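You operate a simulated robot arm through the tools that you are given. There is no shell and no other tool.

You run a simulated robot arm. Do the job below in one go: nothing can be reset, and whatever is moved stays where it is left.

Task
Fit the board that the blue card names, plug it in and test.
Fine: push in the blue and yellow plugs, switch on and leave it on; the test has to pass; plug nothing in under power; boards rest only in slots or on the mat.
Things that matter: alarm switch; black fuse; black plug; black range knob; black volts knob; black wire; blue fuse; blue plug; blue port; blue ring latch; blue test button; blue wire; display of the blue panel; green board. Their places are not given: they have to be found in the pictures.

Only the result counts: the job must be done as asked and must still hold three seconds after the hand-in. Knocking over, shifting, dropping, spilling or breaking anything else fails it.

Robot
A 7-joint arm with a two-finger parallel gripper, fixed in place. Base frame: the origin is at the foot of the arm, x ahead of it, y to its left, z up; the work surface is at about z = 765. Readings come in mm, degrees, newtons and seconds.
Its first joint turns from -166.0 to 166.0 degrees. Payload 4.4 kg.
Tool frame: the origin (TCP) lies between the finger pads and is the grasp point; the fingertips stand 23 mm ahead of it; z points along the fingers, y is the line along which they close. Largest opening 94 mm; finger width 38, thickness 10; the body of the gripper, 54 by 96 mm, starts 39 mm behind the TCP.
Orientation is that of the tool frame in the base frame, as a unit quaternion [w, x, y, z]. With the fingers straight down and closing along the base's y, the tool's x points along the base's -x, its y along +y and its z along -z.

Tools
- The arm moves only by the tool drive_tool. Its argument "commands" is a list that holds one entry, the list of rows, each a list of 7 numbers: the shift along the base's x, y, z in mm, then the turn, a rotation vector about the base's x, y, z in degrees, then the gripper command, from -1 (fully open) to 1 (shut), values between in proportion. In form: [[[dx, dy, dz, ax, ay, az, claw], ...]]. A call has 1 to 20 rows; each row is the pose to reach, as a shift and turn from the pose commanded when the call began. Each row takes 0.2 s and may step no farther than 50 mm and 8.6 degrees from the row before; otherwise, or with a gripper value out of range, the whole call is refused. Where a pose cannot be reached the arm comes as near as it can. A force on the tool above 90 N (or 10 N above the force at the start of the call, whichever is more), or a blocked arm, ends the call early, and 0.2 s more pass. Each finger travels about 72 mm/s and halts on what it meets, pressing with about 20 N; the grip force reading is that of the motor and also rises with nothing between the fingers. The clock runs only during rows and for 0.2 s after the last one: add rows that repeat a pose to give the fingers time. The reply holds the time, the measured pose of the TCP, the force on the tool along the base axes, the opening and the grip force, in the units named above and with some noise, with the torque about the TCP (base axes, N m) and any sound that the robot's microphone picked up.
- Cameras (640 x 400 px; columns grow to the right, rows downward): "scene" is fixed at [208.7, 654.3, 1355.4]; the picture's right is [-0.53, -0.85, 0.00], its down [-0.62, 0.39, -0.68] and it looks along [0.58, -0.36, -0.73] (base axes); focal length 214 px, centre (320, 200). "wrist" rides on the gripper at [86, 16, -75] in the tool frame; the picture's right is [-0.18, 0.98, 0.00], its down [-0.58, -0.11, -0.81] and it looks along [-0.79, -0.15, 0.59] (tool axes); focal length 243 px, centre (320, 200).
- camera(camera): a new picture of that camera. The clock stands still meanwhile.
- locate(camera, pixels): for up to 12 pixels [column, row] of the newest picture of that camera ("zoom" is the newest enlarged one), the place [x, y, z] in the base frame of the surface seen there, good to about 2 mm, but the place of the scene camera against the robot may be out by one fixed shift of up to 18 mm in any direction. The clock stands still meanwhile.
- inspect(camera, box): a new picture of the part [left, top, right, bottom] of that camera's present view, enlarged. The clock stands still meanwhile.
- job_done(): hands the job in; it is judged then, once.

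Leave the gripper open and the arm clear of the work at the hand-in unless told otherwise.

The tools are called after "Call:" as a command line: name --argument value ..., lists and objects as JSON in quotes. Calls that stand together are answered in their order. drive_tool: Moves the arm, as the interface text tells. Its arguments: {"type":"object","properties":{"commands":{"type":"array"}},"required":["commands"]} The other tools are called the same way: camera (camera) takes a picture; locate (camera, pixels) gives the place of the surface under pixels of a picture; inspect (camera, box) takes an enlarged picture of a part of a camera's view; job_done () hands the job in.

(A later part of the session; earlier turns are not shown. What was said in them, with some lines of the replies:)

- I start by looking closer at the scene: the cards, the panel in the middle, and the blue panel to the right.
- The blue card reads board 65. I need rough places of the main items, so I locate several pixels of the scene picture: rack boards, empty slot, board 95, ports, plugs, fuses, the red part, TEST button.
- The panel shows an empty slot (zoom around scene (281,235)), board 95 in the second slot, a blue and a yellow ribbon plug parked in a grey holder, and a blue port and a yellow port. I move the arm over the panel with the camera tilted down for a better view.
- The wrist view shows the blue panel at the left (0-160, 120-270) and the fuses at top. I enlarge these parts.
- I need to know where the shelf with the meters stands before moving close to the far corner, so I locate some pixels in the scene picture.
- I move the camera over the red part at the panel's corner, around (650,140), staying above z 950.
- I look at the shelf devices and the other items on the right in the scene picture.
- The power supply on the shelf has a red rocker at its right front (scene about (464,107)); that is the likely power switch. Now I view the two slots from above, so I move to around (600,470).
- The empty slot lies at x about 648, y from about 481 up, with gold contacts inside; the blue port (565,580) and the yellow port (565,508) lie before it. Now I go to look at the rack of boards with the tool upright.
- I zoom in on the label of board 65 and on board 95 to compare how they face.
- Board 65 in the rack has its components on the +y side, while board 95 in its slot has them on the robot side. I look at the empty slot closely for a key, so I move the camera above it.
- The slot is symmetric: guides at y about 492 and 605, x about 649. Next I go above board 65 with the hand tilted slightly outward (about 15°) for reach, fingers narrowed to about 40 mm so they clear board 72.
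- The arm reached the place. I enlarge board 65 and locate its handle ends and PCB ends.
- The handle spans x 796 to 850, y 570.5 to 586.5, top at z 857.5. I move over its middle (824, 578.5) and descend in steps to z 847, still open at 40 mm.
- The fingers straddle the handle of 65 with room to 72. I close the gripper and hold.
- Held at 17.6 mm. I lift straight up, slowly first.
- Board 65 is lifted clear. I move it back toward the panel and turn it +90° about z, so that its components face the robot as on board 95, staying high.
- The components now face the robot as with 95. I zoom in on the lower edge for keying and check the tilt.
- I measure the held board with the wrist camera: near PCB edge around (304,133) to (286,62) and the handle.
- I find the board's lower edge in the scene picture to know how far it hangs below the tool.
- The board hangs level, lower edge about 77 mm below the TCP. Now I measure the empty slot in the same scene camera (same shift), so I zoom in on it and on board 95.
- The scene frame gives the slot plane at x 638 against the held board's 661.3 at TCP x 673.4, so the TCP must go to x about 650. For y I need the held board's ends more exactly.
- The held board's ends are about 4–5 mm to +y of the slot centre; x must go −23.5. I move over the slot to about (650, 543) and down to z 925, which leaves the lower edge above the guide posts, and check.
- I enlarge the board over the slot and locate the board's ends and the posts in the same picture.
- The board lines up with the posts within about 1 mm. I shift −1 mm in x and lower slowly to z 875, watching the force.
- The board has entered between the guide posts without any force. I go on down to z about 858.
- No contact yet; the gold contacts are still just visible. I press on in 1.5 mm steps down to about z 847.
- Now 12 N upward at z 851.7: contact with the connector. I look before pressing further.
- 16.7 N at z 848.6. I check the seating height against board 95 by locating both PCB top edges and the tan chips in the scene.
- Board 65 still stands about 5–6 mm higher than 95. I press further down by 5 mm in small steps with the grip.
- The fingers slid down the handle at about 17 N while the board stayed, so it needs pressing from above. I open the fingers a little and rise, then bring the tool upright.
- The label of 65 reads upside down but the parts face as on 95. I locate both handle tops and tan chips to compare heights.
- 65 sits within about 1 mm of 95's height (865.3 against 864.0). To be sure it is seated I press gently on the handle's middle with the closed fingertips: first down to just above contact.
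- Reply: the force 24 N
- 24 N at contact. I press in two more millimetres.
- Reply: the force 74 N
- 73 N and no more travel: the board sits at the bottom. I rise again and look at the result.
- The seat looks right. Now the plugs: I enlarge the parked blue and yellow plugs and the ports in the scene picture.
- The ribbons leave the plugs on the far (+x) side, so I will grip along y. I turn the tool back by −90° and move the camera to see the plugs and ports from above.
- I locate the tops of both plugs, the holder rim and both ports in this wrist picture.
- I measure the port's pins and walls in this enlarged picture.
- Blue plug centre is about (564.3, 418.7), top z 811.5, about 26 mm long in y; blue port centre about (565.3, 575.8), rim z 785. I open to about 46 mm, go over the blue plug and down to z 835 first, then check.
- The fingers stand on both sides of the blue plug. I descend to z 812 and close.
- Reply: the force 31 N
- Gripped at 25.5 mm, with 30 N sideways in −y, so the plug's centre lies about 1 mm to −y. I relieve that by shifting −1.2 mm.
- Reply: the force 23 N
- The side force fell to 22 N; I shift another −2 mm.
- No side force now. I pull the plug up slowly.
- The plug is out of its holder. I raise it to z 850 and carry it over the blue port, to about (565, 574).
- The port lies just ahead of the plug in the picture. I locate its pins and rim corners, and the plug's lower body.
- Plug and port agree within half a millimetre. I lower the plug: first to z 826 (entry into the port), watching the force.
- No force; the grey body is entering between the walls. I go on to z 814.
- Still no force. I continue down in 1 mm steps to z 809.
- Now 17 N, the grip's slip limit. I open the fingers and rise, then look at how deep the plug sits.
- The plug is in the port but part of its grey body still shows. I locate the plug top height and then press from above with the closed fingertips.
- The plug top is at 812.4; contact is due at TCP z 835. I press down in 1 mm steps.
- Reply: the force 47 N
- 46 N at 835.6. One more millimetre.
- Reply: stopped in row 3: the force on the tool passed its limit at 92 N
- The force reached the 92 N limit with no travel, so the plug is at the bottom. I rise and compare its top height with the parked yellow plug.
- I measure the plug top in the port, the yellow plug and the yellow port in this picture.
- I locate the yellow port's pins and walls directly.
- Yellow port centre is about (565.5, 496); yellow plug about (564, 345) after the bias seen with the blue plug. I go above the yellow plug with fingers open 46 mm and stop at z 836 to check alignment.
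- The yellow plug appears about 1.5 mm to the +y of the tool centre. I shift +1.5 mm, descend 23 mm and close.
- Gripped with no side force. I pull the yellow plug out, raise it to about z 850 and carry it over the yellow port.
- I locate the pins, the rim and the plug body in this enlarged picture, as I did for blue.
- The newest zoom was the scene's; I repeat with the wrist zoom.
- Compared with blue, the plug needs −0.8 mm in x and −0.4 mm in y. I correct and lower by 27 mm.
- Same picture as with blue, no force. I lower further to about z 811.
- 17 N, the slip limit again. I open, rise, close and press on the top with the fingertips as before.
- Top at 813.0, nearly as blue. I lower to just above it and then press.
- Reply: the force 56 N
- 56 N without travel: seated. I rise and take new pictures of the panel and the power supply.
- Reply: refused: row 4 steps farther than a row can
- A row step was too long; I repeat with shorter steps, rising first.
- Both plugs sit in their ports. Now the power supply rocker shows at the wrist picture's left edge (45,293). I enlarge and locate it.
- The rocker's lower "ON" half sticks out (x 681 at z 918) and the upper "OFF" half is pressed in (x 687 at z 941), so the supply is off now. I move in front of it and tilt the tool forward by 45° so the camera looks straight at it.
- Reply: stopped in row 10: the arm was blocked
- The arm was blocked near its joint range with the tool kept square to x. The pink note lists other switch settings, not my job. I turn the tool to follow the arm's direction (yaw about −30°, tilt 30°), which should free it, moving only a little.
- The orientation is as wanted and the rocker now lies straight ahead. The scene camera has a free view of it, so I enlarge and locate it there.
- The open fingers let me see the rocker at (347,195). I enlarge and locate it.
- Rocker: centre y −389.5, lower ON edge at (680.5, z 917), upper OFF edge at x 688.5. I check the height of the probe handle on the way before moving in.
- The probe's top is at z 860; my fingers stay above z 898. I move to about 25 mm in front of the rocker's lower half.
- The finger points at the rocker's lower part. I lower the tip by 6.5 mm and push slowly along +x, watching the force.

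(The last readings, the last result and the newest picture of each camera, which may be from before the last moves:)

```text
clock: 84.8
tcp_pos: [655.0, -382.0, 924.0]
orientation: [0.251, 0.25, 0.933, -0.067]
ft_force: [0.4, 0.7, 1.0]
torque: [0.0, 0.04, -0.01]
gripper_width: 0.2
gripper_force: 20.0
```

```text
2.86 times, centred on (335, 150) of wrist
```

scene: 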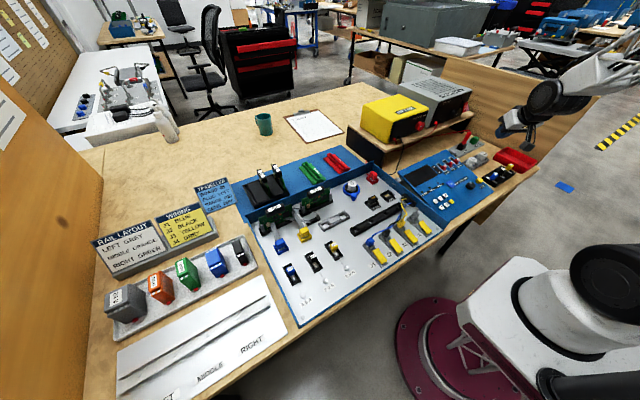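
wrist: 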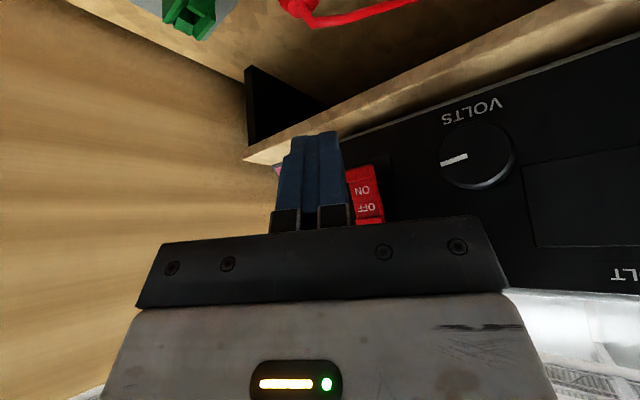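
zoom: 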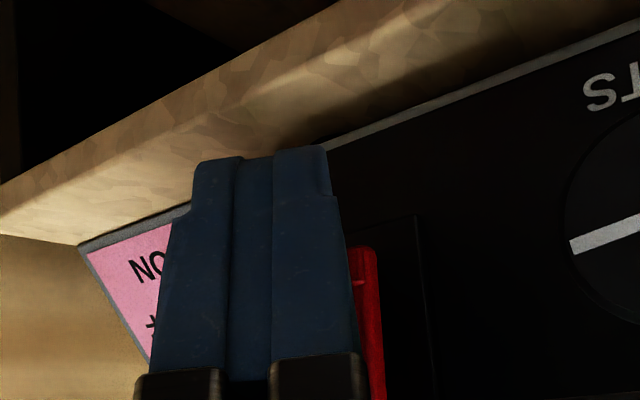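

The supply lit up: "24.0 V" and a green lamp. I back off straight along −x and check that it stays on.

Call:
drive_tool --commands '[[[-6, 0, 0, 0, 0, 0, 1], [-14, 0, 0, 0, 0, 0, 1], [-26, 0, 2, 0, 0, 0, 1], [-40, 5, 8, 0, 0, 0, 1], [-65, 20, 15, 0, 0, 0, 1], [-90, 40, 22, 0, 0, 0, 1], [-120, 60, 30, 0, 0, 0, 1], [-150, 85, 35, 0, 0, 0, 1], [-175, 110, 35, 0, 0, 0, 1]]]'

Call:
camera --camera "scene"

Call:
inspect --camera "scene" --box '[395, 80, 515, 215]'

Call:
inspect --camera "scene" --box '[395, 150, 475, 215]'

```text
clock: 86.8
tcp_pos: [479.8, -271.6, 958.1]
orientation: [0.249, 0.252, 0.933, -0.068]
ft_force: [-1.1, -0.1, 0.2]
torque: [0.02, -0.03, 0.0]
gripper_width: 0.0
gripper_force: 19.2
```

```text
taken
```

scene: 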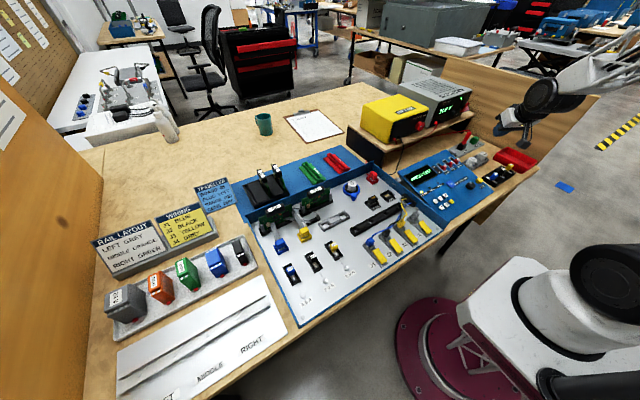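

```text
2.96 times, centred on (455, 148) of scene
```

zoom: 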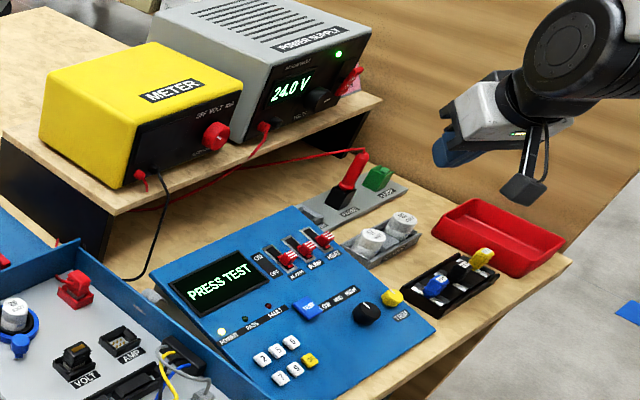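

```text
6.15 times, centred on (435, 182) of scene
```

zoom: 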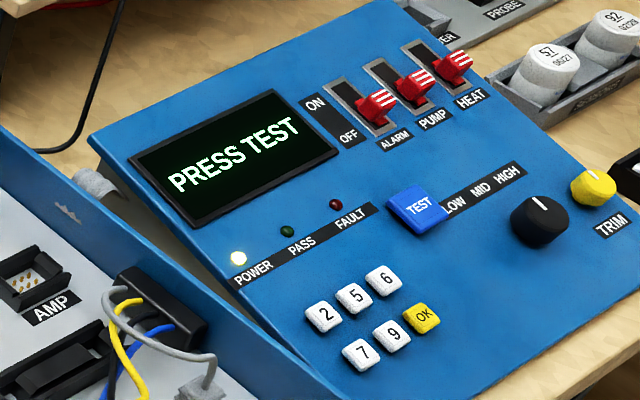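

The panel shows "PRESS TEST" with the POWER lamp lit. I bring the tool back to vertical and move the camera to see the TEST button.

Call:
drive_tool --commands '[[[-10, 24, 0, 0.98, 3.66, 3.66, 1], [-20, 48, 0, 1.96, 7.3, 7.3, 1], [-30, 72, 0, 2.9, 11, 11, 1], [-40, 96, 0, 3.9, 14.6, 14.6, 1], [-50, 120, 0, 4.9, 18.3, 18.3, 1], [-60, 145, -5, 5.9, 22, 22, 1], [-70, 168, -10, 6.9, 25.6, 25.6, 1], [-80, 190, -15, 7.85, 29.3, 29.3, 1], [-80, 190, -15, 7.85, 29.3, 29.3, 1]]]'

Call:
camera --camera "wrist"

Call:
inspect --camera "wrist" --box '[220, 60, 420, 180]'

```text
clock: 88.8
tcp_pos: [397.7, -83.0, 943.3]
orientation: [-0.001, 0.0, 1.0, -0.001]
ft_force: [-0.7, -0.1, -0.4]
torque: [-0.01, 0.0, 0.01]
gripper_width: 0.1
gripper_force: 20.3
```

```text
taken
```

wrist: 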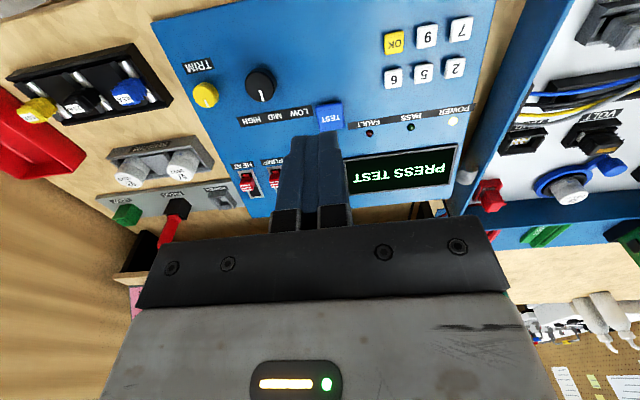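

```text
3.20 times, centred on (320, 120) of wrist
```

zoom: 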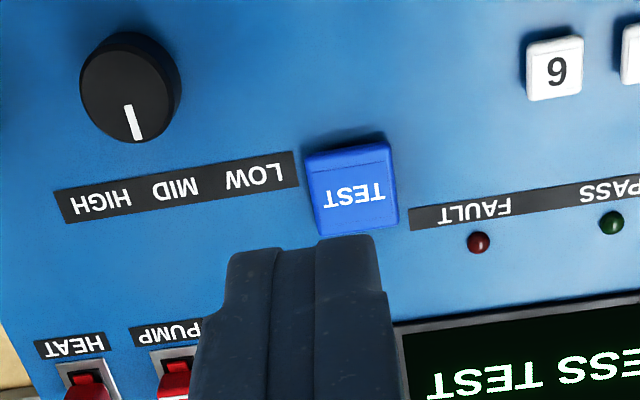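

TEST is at about (329,117). I locate it and its corners.

Call:
locate --camera "zoom" --pixels '[[352, 192], [318, 195], [388, 185], [348, 165], [355, 220], [270, 220], [430, 240], [350, 130], [130, 90], [550, 70]]'

```text
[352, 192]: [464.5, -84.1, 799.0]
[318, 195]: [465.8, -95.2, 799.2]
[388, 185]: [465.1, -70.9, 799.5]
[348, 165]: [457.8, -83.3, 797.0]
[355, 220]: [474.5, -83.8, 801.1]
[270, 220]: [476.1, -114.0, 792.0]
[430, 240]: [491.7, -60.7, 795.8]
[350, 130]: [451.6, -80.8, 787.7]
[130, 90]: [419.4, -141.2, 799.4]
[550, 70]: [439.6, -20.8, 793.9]
```

The button top is at z about 799, centre (465, −84.5). I move above it and down to just above contact.

Call:
drive_tool --commands '[[[20, 0, -15, 0, 0, 0, 1], [40, -1, -35, 0, 0, 0, 1], [60, -1.5, -55, 0, 0, 0, 1], [60.5, -1.5, -75, 0, 0, 0, 1], [60.5, -1.5, -95, 0, 0, 0, 1], [60.5, -1.5, -107, 0, 0, 0, 1], [60.5, -1.5, -113, 0, 0, 0, 1], [60.5, -1.5, -113, 0, 0, 0, 1]]]'

Call:
camera --camera "wrist"

Call:
inspect --camera "wrist" --box '[240, 80, 400, 200]'

```text
clock: 90.6
tcp_pos: [460.4, -84.0, 829.3]
orientation: [0.0, 0.001, 1.0, 0.001]
ft_force: [-0.5, 0.0, 0.4]
torque: [-0.02, -0.01, 0.0]
gripper_width: 0.0
gripper_force: 19.8
```

```text
taken
```

wrist: 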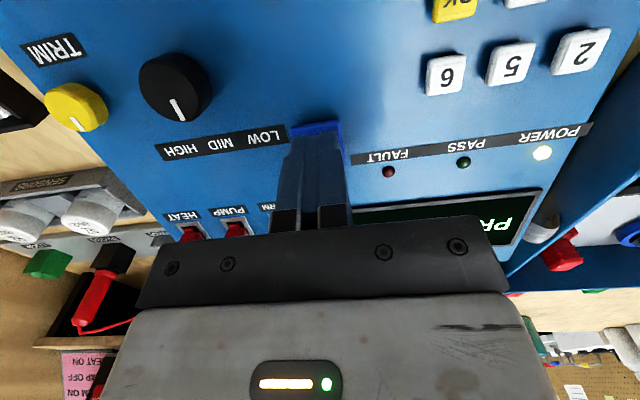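

```text
3.33 times, centred on (320, 140) of wrist
```

zoom: 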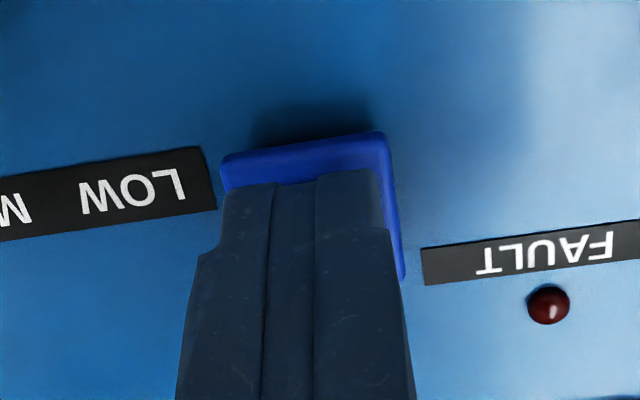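

The fingertips are over the button. I press down in 2 mm steps, to about z 818.

Call:
drive_tool --commands '[[[0, 0, -2, 0, 0, 0, 1], [0, 0, -4, 0, 0, 0, 1], [0, 0, -6, 0, 0, 0, 1], [0, 0, -8, 0, 0, 0, 1], [0, 0, -9.5, 0, 0, 0, 1], [0, 0, -9.5, 0, 0, 0, 1]]]'

Call:
inspect --camera "scene" --box '[395, 150, 475, 215]'

```text
clock: 92.0
tcp_pos: [461.2, -83.5, 820.0]
orientation: [0.0, 0.001, 1.0, 0.0]
ft_force: [2.2, -0.9, 6.7]
torque: [-0.02, -0.14, -0.02]
gripper_width: 0.0
gripper_force: 19.8
heard: click
```

```text
6.15 times, centred on (435, 182) of scene
```

zoom: 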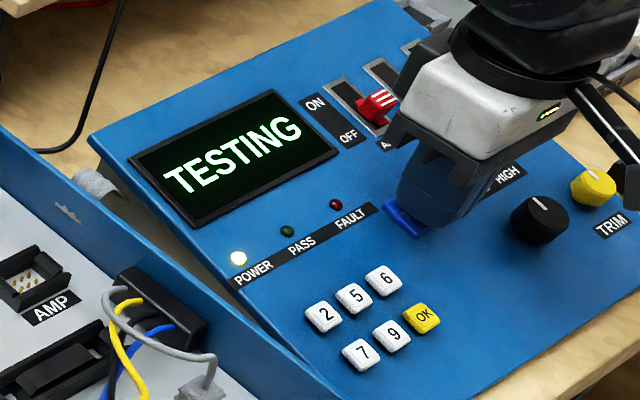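

A click was heard and the display shows "TESTING". I release the button by rising, wait and read the display.

Call:
drive_tool --commands '[[[0, 0, 5, 0, 0, 0, 1], [0, 0, 20, 0, 0, 0, 1], [-10, 0, 45, 0, 0, 0, 1], [-20, 0, 80, 0, 0, 0, 1], [-30, 0, 115, 0, 0, 0, 1], [-40, 0, 130, 0, 0, 0, 1], [-40, 0, 130, 0, 0, 0, 1], [-40, 0, 130, 0, 0, 0, 1]]]'

Call:
inspect --camera "scene" --box '[395, 150, 475, 215]'

Call:
camera --camera "wrist"

```text
clock: 93.8
tcp_pos: [421.3, -84.1, 949.1]
orientation: [0.0, 0.002, 1.0, -0.001]
ft_force: [0.2, -0.3, 0.0]
torque: [-0.02, -0.04, -0.01]
gripper_width: 0.0
gripper_force: 20.7
```

```text
6.15 times, centred on (435, 182) of scene
```

zoom: 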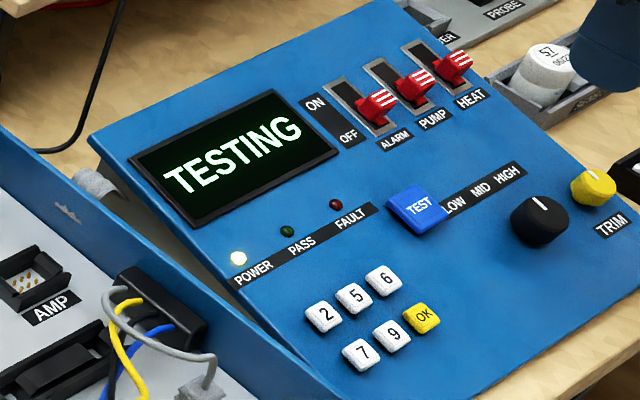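

```text
taken
```

wrist: 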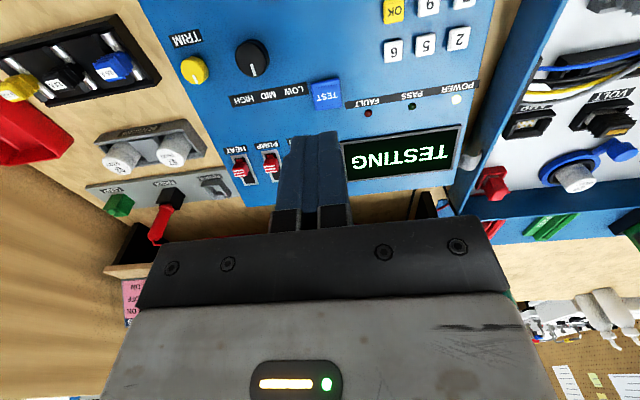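

Still "TESTING". I wait in place for about three seconds and look again, opening the gripper meanwhile.

Call:
drive_tool --commands '[[[0, 0, 0, 0, 0, 0, 0.5], [0, 0, 0, 0, 0, 0, 0], [0, 0, 0, 0, 0, 0, -0.5], [0, 0, 0, 0, 0, 0, -1], [0, 0, 0, 0, 0, 0, -1], [0, 0, 0, 0, 0, 0, -1], [0, 0, 0, 0, 0, 0, -1], [0, 0, 0, 0, 0, 0, -1], [0, 0, 0, 0, 0, 0, -1], [0, 0, 0, 0, 0, 0, -1], [0, 0, 0, 0, 0, 0, -1], [0, 0, 0, 0, 0, 0, -1], [0, 0, 0, 0, 0, 0, -1], [0, 0, 0, 0, 0, 0, -1], [0, 0, 0, 0, 0, 0, -1]]]'

Call:
inspect --camera "scene" --box '[395, 150, 475, 215]'

```text
clock: 97.0
tcp_pos: [420.4, -82.8, 948.1]
orientation: [0.0, 0.001, 1.0, -0.002]
ft_force: [0.7, 0.1, -0.5]
torque: [-0.02, 0.01, 0.02]
gripper_width: 93.9
gripper_force: 0.0
```

```text
6.15 times, centred on (435, 182) of scene
```

zoom: 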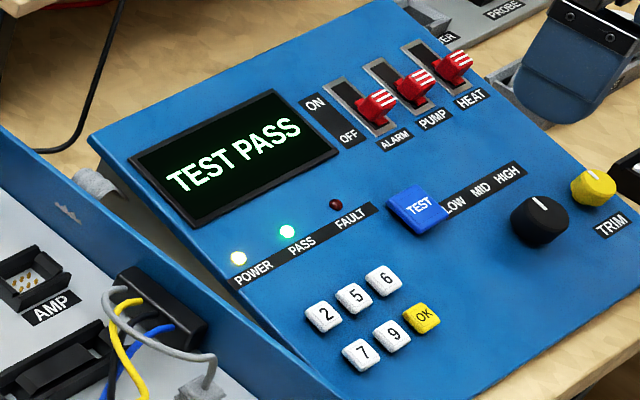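

"TEST PASS" with the PASS lamp lit. I raise the arm clear of the work and take a last look at everything.

Call:
drive_tool --commands '[[[-15, 20, 30, 0, 0, 0, -1], [-30, 50, 60, 0, 0, 0, -1], [-45, 80, 90, 0, 0, 0, -1], [-60, 110, 120, 0, 0, 0, -1], [-70, 140, 150, 0, 0, 0, -1], [-70, 150, 170, 0, 0, 0, -1], [-70, 150, 170, 0, 0, 0, -1]]]'

Call:
camera --camera "scene"

Call:
inspect --camera "scene" --box '[250, 160, 410, 280]'

Call:
inspect --camera "scene" --box '[395, 85, 545, 215]'

```text
clock: 98.6
tcp_pos: [351.3, 67.5, 1119.3]
orientation: [0.0, 0.001, 1.0, -0.001]
ft_force: [0.4, -0.4, 0.6]
torque: [-0.01, 0.0, -0.02]
gripper_width: 94.0
gripper_force: 0.1
```

```text
taken
```

scene: 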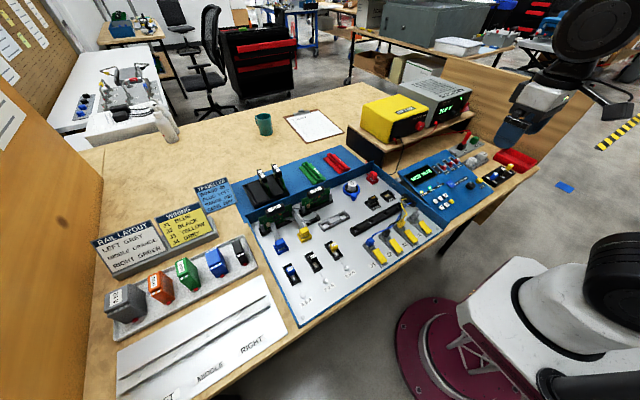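

```text
3.33 times, centred on (330, 220) of scene
```

zoom: 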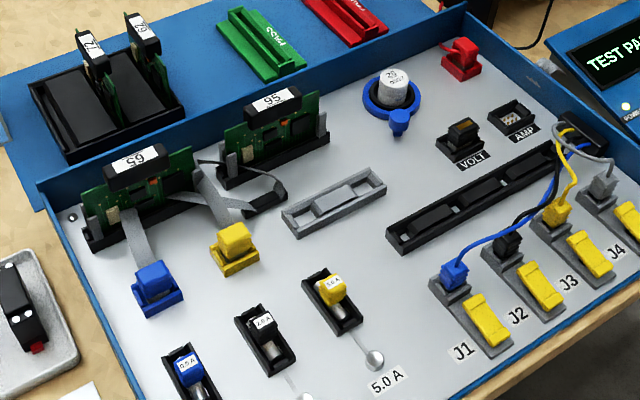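

```text
3.08 times, centred on (470, 150) of scene
```

zoom: 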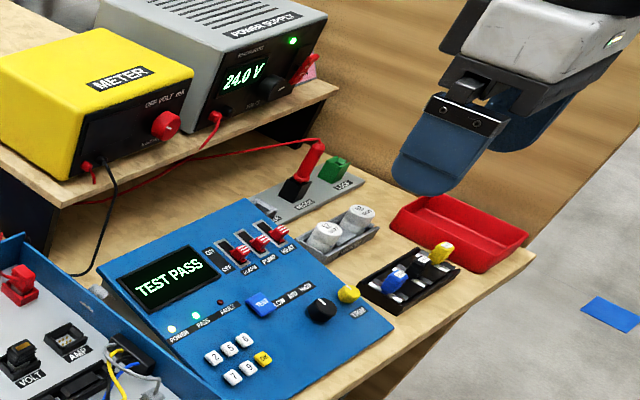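

Board 65 is in its slot. The blue and yellow plugs are in their ports, the supply is on at 24.0 V, and the display reads "TEST PASS". Everything else stands where it was, the gripper is open and the arm is clear. I hand in the job.

Call:
job_done

```text
The job is handed in.
```

Board 65, the one the blue card names, is fitted and plugged in, and the test passed. The panel reads "TEST PASS" with the PASS lamp lit.

- **Board:** 65 went into the empty slot with its parts facing the robot, the same way as board 95. Its label therefore reads upside down next to 95's.
- **Plugs:** the blue and yellow plugs are pressed fully into their matching ports. Both went in while the power supply was still off.
- **Power:** I switched the supply on at its red rocker after plugging in. It shows 24.0 V and is left on.
- **Rest of the bench:** in the last pictures I saw nothing else moved or knocked over. The gripper is open and the arm is clear.
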